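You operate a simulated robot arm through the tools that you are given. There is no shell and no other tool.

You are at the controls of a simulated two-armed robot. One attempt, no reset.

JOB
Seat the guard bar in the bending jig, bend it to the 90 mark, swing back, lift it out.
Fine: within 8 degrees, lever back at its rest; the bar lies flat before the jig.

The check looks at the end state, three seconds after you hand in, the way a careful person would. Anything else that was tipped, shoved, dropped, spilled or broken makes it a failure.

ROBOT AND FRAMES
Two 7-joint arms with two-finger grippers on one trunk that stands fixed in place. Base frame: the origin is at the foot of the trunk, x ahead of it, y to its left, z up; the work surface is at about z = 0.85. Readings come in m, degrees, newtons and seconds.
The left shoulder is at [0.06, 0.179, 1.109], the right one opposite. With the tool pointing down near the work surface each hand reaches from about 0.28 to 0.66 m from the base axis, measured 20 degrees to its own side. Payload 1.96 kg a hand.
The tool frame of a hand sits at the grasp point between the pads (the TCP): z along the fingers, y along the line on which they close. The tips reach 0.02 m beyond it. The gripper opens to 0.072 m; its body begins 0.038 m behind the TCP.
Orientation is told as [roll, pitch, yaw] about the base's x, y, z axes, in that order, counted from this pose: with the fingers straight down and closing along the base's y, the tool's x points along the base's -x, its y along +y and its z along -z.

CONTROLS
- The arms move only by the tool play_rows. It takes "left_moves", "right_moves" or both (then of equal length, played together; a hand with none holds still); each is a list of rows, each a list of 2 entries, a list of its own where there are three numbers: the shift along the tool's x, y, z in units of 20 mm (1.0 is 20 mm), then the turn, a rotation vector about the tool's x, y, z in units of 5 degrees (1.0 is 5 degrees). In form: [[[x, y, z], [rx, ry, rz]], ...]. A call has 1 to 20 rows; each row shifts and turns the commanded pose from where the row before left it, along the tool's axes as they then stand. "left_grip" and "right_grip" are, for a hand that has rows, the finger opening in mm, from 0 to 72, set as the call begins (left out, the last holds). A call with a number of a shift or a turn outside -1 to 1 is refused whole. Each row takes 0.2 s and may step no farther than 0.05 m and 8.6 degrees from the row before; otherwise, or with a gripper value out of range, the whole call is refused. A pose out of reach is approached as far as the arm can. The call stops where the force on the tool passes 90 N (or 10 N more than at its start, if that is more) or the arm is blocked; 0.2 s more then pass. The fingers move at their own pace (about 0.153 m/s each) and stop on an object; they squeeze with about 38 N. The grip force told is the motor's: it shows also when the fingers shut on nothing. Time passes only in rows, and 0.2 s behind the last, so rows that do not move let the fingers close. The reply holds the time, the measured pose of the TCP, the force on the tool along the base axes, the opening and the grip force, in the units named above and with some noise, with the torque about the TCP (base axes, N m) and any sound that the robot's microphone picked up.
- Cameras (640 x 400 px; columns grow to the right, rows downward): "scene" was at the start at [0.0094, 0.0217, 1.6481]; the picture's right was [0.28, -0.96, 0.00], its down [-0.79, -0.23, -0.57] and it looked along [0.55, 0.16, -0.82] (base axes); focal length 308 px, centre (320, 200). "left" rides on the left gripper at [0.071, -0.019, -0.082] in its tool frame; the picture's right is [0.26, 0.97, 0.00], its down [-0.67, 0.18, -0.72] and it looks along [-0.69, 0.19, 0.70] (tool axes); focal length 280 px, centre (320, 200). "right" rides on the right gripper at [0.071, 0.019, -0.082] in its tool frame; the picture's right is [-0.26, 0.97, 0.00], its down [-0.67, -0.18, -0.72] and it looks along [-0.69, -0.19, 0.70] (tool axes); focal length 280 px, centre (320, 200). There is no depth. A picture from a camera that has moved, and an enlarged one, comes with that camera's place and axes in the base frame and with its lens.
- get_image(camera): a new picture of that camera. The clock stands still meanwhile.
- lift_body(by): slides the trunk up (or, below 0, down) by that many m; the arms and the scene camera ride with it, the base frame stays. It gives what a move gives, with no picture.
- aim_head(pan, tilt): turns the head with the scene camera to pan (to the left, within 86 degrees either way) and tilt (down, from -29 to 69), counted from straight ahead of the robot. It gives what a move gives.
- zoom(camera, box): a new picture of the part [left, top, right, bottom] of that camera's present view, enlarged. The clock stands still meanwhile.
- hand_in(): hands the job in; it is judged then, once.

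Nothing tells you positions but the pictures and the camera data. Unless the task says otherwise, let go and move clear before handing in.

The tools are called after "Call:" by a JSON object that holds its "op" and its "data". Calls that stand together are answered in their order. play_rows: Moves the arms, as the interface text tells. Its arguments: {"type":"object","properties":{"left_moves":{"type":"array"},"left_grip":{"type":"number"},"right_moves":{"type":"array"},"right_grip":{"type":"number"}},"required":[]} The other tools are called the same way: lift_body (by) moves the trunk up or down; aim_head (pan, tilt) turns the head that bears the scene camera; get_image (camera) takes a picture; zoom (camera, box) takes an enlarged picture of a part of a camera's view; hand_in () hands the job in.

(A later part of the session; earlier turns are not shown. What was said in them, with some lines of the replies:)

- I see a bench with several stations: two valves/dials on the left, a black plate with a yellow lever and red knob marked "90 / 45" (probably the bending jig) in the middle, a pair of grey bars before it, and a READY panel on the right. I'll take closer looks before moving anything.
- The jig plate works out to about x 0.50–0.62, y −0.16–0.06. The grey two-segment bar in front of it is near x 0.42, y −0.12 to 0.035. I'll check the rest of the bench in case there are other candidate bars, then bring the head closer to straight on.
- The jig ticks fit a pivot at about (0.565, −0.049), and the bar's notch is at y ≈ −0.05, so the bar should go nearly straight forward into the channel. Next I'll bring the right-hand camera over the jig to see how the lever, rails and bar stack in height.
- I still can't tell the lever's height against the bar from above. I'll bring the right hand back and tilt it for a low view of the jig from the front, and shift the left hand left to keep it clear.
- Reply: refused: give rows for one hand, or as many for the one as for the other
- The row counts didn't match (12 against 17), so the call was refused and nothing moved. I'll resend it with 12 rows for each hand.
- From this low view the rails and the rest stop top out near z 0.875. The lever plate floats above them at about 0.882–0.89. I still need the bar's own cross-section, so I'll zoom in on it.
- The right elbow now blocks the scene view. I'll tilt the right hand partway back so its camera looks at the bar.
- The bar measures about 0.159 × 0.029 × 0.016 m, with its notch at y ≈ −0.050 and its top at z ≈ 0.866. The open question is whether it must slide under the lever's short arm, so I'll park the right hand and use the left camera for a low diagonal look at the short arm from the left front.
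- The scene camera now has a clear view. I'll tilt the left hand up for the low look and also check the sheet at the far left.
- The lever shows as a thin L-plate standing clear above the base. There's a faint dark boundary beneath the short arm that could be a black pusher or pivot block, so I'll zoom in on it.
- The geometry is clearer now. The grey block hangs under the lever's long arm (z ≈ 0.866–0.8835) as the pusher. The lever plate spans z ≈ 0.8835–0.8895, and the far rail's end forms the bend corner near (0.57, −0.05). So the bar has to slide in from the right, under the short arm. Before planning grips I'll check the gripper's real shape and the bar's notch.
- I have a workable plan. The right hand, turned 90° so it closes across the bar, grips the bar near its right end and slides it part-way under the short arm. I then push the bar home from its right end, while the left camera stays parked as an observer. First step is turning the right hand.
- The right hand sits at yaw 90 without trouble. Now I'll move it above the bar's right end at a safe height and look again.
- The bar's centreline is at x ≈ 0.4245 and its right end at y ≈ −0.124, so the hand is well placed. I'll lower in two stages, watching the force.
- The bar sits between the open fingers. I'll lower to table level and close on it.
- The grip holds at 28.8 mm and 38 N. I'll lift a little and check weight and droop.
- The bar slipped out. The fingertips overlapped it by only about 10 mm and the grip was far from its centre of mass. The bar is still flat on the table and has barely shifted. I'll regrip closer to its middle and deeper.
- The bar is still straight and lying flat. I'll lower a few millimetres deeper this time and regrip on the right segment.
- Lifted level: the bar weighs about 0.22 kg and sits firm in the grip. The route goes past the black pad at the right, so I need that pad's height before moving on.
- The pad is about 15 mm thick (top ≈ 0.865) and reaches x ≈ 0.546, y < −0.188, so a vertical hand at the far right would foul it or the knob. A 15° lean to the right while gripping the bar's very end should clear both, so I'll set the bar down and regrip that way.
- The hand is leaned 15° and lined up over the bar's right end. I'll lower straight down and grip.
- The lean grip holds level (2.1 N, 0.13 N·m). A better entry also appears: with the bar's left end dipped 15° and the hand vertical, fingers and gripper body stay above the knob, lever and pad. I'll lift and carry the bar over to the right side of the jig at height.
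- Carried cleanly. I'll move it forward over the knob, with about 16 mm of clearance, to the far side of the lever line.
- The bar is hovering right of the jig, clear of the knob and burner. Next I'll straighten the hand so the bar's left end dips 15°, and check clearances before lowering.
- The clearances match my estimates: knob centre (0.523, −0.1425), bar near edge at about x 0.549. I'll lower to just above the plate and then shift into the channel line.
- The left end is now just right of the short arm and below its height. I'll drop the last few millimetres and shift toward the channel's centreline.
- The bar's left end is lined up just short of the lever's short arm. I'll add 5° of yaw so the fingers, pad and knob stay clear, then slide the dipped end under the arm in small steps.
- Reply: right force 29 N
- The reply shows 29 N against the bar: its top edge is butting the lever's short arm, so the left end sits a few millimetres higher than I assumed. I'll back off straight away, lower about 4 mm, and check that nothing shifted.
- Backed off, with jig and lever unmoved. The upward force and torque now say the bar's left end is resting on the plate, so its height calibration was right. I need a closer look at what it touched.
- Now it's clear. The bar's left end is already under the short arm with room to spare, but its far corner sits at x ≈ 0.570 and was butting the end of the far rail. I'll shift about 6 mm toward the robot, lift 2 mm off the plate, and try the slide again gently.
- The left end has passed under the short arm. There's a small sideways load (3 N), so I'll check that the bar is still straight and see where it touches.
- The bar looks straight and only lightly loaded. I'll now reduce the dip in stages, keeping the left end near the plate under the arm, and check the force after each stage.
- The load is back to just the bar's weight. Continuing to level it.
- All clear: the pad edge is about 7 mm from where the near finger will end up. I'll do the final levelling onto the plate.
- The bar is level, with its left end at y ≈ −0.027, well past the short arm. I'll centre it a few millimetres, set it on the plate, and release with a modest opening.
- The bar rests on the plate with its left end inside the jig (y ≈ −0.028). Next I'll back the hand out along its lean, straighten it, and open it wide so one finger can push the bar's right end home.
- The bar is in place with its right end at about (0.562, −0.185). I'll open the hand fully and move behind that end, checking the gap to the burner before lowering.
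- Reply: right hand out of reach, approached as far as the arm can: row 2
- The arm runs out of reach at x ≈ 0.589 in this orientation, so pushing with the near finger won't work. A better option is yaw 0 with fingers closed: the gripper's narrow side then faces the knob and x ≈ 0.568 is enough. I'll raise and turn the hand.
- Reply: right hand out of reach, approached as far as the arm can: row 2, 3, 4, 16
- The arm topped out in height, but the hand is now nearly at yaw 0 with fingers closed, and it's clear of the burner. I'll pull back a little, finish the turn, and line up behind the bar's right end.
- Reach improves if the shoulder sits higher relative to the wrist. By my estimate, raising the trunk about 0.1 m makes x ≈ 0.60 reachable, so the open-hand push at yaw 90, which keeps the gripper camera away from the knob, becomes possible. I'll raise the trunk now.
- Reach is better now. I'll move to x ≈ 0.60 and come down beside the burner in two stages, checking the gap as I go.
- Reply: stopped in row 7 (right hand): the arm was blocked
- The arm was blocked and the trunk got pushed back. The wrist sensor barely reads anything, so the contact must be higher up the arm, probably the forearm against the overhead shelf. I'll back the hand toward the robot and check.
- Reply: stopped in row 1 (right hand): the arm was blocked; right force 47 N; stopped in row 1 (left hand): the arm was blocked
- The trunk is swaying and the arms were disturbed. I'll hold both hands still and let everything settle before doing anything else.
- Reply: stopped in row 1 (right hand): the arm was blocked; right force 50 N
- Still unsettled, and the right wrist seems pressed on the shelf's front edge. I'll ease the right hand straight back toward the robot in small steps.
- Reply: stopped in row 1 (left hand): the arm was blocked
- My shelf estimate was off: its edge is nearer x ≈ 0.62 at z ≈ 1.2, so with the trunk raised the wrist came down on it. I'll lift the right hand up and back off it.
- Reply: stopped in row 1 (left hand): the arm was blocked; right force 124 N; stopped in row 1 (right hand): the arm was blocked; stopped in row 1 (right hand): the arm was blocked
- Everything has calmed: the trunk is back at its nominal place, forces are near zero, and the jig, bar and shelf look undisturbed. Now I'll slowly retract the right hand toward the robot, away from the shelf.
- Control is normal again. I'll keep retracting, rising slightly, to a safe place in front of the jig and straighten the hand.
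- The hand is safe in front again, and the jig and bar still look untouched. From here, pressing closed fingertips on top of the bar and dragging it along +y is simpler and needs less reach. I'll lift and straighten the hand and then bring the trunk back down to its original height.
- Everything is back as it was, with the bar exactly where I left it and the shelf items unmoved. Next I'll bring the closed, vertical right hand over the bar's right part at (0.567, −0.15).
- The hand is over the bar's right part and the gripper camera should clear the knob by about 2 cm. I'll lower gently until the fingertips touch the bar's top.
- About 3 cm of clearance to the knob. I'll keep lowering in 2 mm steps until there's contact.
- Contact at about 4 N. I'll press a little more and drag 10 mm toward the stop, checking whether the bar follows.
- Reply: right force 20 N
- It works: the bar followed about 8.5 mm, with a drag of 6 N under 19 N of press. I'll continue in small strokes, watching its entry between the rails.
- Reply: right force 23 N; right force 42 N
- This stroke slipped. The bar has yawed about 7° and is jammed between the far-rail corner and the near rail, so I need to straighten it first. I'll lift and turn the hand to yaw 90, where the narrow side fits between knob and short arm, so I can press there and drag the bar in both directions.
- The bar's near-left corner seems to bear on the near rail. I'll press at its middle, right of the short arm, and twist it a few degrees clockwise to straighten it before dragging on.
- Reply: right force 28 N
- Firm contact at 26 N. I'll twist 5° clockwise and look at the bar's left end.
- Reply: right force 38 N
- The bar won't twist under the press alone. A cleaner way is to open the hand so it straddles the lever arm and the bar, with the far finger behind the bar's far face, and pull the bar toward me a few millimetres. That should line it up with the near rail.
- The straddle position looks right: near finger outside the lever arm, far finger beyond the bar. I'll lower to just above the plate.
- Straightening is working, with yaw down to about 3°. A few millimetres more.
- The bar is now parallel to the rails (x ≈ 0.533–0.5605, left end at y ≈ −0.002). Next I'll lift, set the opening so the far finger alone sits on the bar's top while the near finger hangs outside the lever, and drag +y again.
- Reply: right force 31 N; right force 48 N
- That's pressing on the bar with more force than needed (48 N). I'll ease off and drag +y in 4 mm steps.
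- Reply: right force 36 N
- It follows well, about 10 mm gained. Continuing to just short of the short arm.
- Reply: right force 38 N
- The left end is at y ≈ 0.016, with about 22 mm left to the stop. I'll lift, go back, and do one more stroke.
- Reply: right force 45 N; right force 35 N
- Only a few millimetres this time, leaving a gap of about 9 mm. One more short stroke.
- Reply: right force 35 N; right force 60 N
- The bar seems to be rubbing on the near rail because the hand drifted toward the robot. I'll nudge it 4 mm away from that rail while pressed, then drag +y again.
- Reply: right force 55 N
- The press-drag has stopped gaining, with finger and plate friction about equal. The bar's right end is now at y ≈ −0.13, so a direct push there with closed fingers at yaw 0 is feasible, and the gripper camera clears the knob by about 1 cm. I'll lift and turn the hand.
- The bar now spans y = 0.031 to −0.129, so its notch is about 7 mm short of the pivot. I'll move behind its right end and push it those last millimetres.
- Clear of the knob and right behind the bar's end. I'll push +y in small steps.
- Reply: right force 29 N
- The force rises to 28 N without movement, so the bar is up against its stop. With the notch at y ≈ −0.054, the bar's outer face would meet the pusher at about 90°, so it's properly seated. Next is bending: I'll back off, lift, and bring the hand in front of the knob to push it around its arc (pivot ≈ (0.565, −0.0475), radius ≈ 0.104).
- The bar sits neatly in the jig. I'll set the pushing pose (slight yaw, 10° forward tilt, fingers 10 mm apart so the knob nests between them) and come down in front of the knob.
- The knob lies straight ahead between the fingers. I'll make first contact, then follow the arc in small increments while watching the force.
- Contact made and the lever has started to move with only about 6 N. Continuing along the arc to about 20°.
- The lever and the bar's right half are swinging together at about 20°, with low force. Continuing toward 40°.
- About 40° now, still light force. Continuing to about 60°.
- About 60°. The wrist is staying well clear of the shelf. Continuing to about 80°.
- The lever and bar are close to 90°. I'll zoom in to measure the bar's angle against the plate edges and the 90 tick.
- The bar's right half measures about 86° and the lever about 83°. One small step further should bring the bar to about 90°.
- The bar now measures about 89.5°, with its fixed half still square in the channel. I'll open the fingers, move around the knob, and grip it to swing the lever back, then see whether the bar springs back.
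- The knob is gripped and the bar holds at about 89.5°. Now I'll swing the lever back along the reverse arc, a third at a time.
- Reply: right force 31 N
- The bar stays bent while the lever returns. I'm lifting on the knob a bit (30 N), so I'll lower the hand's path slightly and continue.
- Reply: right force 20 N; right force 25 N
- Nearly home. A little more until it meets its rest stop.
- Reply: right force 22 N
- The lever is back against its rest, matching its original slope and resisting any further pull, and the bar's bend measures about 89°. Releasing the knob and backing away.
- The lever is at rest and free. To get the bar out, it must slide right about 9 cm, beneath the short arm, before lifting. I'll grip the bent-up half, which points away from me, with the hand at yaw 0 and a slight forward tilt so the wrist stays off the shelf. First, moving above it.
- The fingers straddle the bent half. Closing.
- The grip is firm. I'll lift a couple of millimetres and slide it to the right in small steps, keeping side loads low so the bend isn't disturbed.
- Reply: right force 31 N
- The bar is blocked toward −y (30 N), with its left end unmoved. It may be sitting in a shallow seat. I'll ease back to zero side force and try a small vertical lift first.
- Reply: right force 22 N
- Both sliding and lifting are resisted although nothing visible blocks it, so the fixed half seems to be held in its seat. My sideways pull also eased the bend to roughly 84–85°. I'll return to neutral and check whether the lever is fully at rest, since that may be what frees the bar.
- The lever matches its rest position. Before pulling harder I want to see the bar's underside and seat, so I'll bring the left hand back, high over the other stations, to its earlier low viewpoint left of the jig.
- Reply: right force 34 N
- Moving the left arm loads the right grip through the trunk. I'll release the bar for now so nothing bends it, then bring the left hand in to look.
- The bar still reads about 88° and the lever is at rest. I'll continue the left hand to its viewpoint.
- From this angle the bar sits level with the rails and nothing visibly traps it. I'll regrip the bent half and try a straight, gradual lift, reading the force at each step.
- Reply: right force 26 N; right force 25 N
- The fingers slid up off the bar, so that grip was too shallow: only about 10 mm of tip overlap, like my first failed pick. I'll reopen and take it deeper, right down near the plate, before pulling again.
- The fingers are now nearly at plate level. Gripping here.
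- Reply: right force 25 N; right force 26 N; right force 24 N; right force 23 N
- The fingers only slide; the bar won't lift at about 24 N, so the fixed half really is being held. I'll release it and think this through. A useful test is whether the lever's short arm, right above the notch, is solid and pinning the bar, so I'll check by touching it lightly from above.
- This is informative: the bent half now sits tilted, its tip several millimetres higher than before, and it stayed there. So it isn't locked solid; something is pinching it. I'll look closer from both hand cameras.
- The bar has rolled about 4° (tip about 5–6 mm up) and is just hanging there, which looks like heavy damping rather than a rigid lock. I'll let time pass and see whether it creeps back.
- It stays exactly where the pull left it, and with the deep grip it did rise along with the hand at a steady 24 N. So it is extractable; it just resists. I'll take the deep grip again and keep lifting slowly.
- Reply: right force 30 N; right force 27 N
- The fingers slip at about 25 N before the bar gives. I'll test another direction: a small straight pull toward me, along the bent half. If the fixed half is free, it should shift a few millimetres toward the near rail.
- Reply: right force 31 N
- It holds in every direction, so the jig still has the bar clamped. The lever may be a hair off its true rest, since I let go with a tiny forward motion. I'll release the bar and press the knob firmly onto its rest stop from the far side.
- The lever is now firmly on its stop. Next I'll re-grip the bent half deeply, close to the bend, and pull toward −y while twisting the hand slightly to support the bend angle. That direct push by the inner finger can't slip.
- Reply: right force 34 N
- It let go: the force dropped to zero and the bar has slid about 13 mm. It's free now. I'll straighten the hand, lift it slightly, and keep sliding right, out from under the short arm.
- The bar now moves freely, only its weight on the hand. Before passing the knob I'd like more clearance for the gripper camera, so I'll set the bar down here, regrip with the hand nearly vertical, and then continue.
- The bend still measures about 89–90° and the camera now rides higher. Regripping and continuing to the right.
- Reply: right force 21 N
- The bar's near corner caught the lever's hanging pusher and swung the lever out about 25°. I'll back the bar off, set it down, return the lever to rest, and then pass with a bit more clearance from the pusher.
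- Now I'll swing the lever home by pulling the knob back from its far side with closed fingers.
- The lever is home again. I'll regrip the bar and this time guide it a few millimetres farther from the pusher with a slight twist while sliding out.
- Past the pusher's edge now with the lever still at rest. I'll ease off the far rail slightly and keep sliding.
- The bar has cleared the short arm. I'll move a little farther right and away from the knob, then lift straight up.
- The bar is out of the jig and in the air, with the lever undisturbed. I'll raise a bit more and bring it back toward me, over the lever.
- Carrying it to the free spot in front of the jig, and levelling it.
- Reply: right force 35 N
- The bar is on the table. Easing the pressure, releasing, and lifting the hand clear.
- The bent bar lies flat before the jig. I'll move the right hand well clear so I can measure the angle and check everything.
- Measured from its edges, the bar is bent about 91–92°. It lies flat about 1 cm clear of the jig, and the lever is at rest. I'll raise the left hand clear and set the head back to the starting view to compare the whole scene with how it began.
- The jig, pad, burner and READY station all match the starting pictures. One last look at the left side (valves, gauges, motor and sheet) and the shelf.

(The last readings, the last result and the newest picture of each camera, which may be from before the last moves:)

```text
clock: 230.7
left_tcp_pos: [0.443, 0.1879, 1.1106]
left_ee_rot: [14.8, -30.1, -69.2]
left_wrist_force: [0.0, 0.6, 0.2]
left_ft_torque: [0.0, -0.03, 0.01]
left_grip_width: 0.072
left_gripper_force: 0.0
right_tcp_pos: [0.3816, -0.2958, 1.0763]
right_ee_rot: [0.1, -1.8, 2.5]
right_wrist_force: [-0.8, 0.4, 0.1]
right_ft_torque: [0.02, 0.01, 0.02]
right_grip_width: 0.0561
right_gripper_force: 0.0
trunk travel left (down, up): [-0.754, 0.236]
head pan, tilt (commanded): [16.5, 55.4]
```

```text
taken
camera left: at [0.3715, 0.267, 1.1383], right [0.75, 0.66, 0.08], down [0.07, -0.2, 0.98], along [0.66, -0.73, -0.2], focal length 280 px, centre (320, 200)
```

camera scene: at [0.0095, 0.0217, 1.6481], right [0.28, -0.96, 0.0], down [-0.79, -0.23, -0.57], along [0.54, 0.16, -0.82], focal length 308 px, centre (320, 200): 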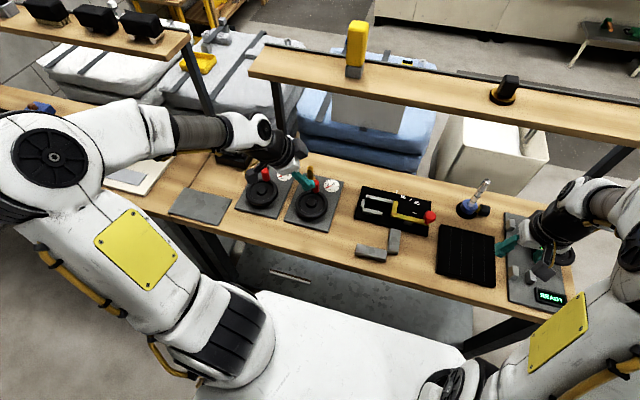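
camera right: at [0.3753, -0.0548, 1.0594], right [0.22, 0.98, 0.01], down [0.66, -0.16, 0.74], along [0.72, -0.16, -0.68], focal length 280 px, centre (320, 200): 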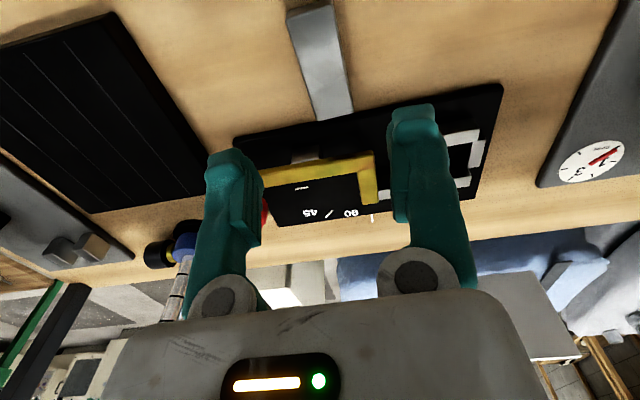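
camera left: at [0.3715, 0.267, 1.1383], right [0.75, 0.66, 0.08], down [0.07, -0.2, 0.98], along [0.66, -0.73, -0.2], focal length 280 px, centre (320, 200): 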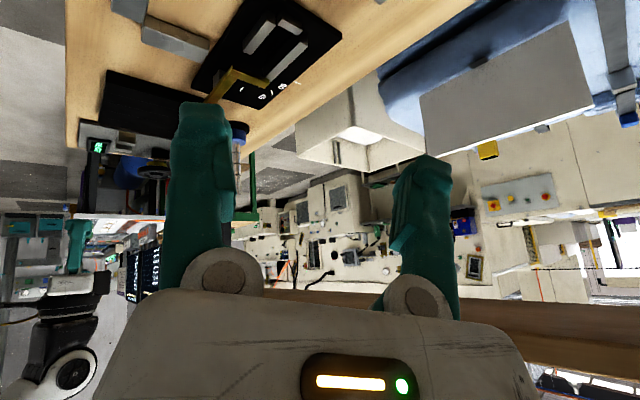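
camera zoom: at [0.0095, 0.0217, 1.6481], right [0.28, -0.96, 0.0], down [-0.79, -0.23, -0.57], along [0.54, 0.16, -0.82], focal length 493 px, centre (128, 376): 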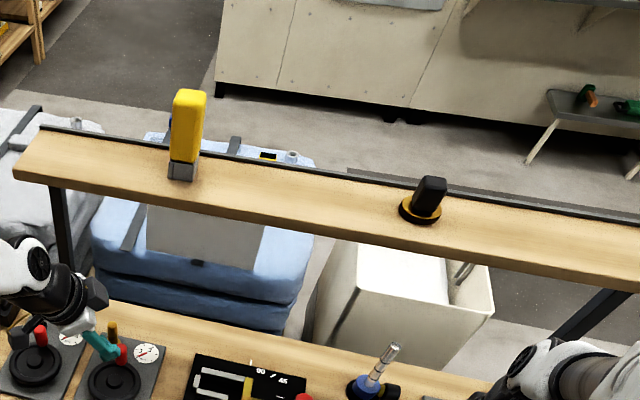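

Everything else stands where it did: valves, gauges, shelf items, burner, pad and panels. The lever is at its rest, the bar is bent to about 91–92° and lies flat in front of the jig, and both hands are empty and clear. Handing in.

Call:
{"op": "hand_in", "data": {}}

```text
The job is handed in.
```

The bar is bent and the job is handed in; I have not been told the result. By my last pictures, the end state was:

- **Bend:** about 91–92°, measured from the bar's edges in the scene camera. That is inside the 8° allowance.
- **Lever:** back at its rest. I pressed it against its stop after the bend, and its slope matched the starting picture.
- **Bar:** lying flat on the bench before the jig, about 1 cm clear of it.
- **Everything else:** valves, gauges, burner, pad, shelf items and the READY panel all looked where they started.

Some things along the way were rougher than I would like:

- **Shelf contact:** I raised the trunk to gain reach, and the right wrist came down on the overhead shelf. That pushed the trunk back and swung the left arm aside for a moment. I brought both arms clear and lowered the trunk again. In the pictures nothing on the shelf had moved.
- **Seating:** the bar stopped about 8 mm short of the end stop and would not go further at 28 N, so I bent it there. The bend came out right.
- **Removal:** the jig held the bar hard, and it only came free with a sideways pull of about 30 N. An earlier sideways pull briefly eased the bend by a few degrees. The final measurement is the one given above.
- **Lever swung out once:** while sliding the bar out, its corner caught the lever and pushed it out about 25°. I swung it home before finishing.
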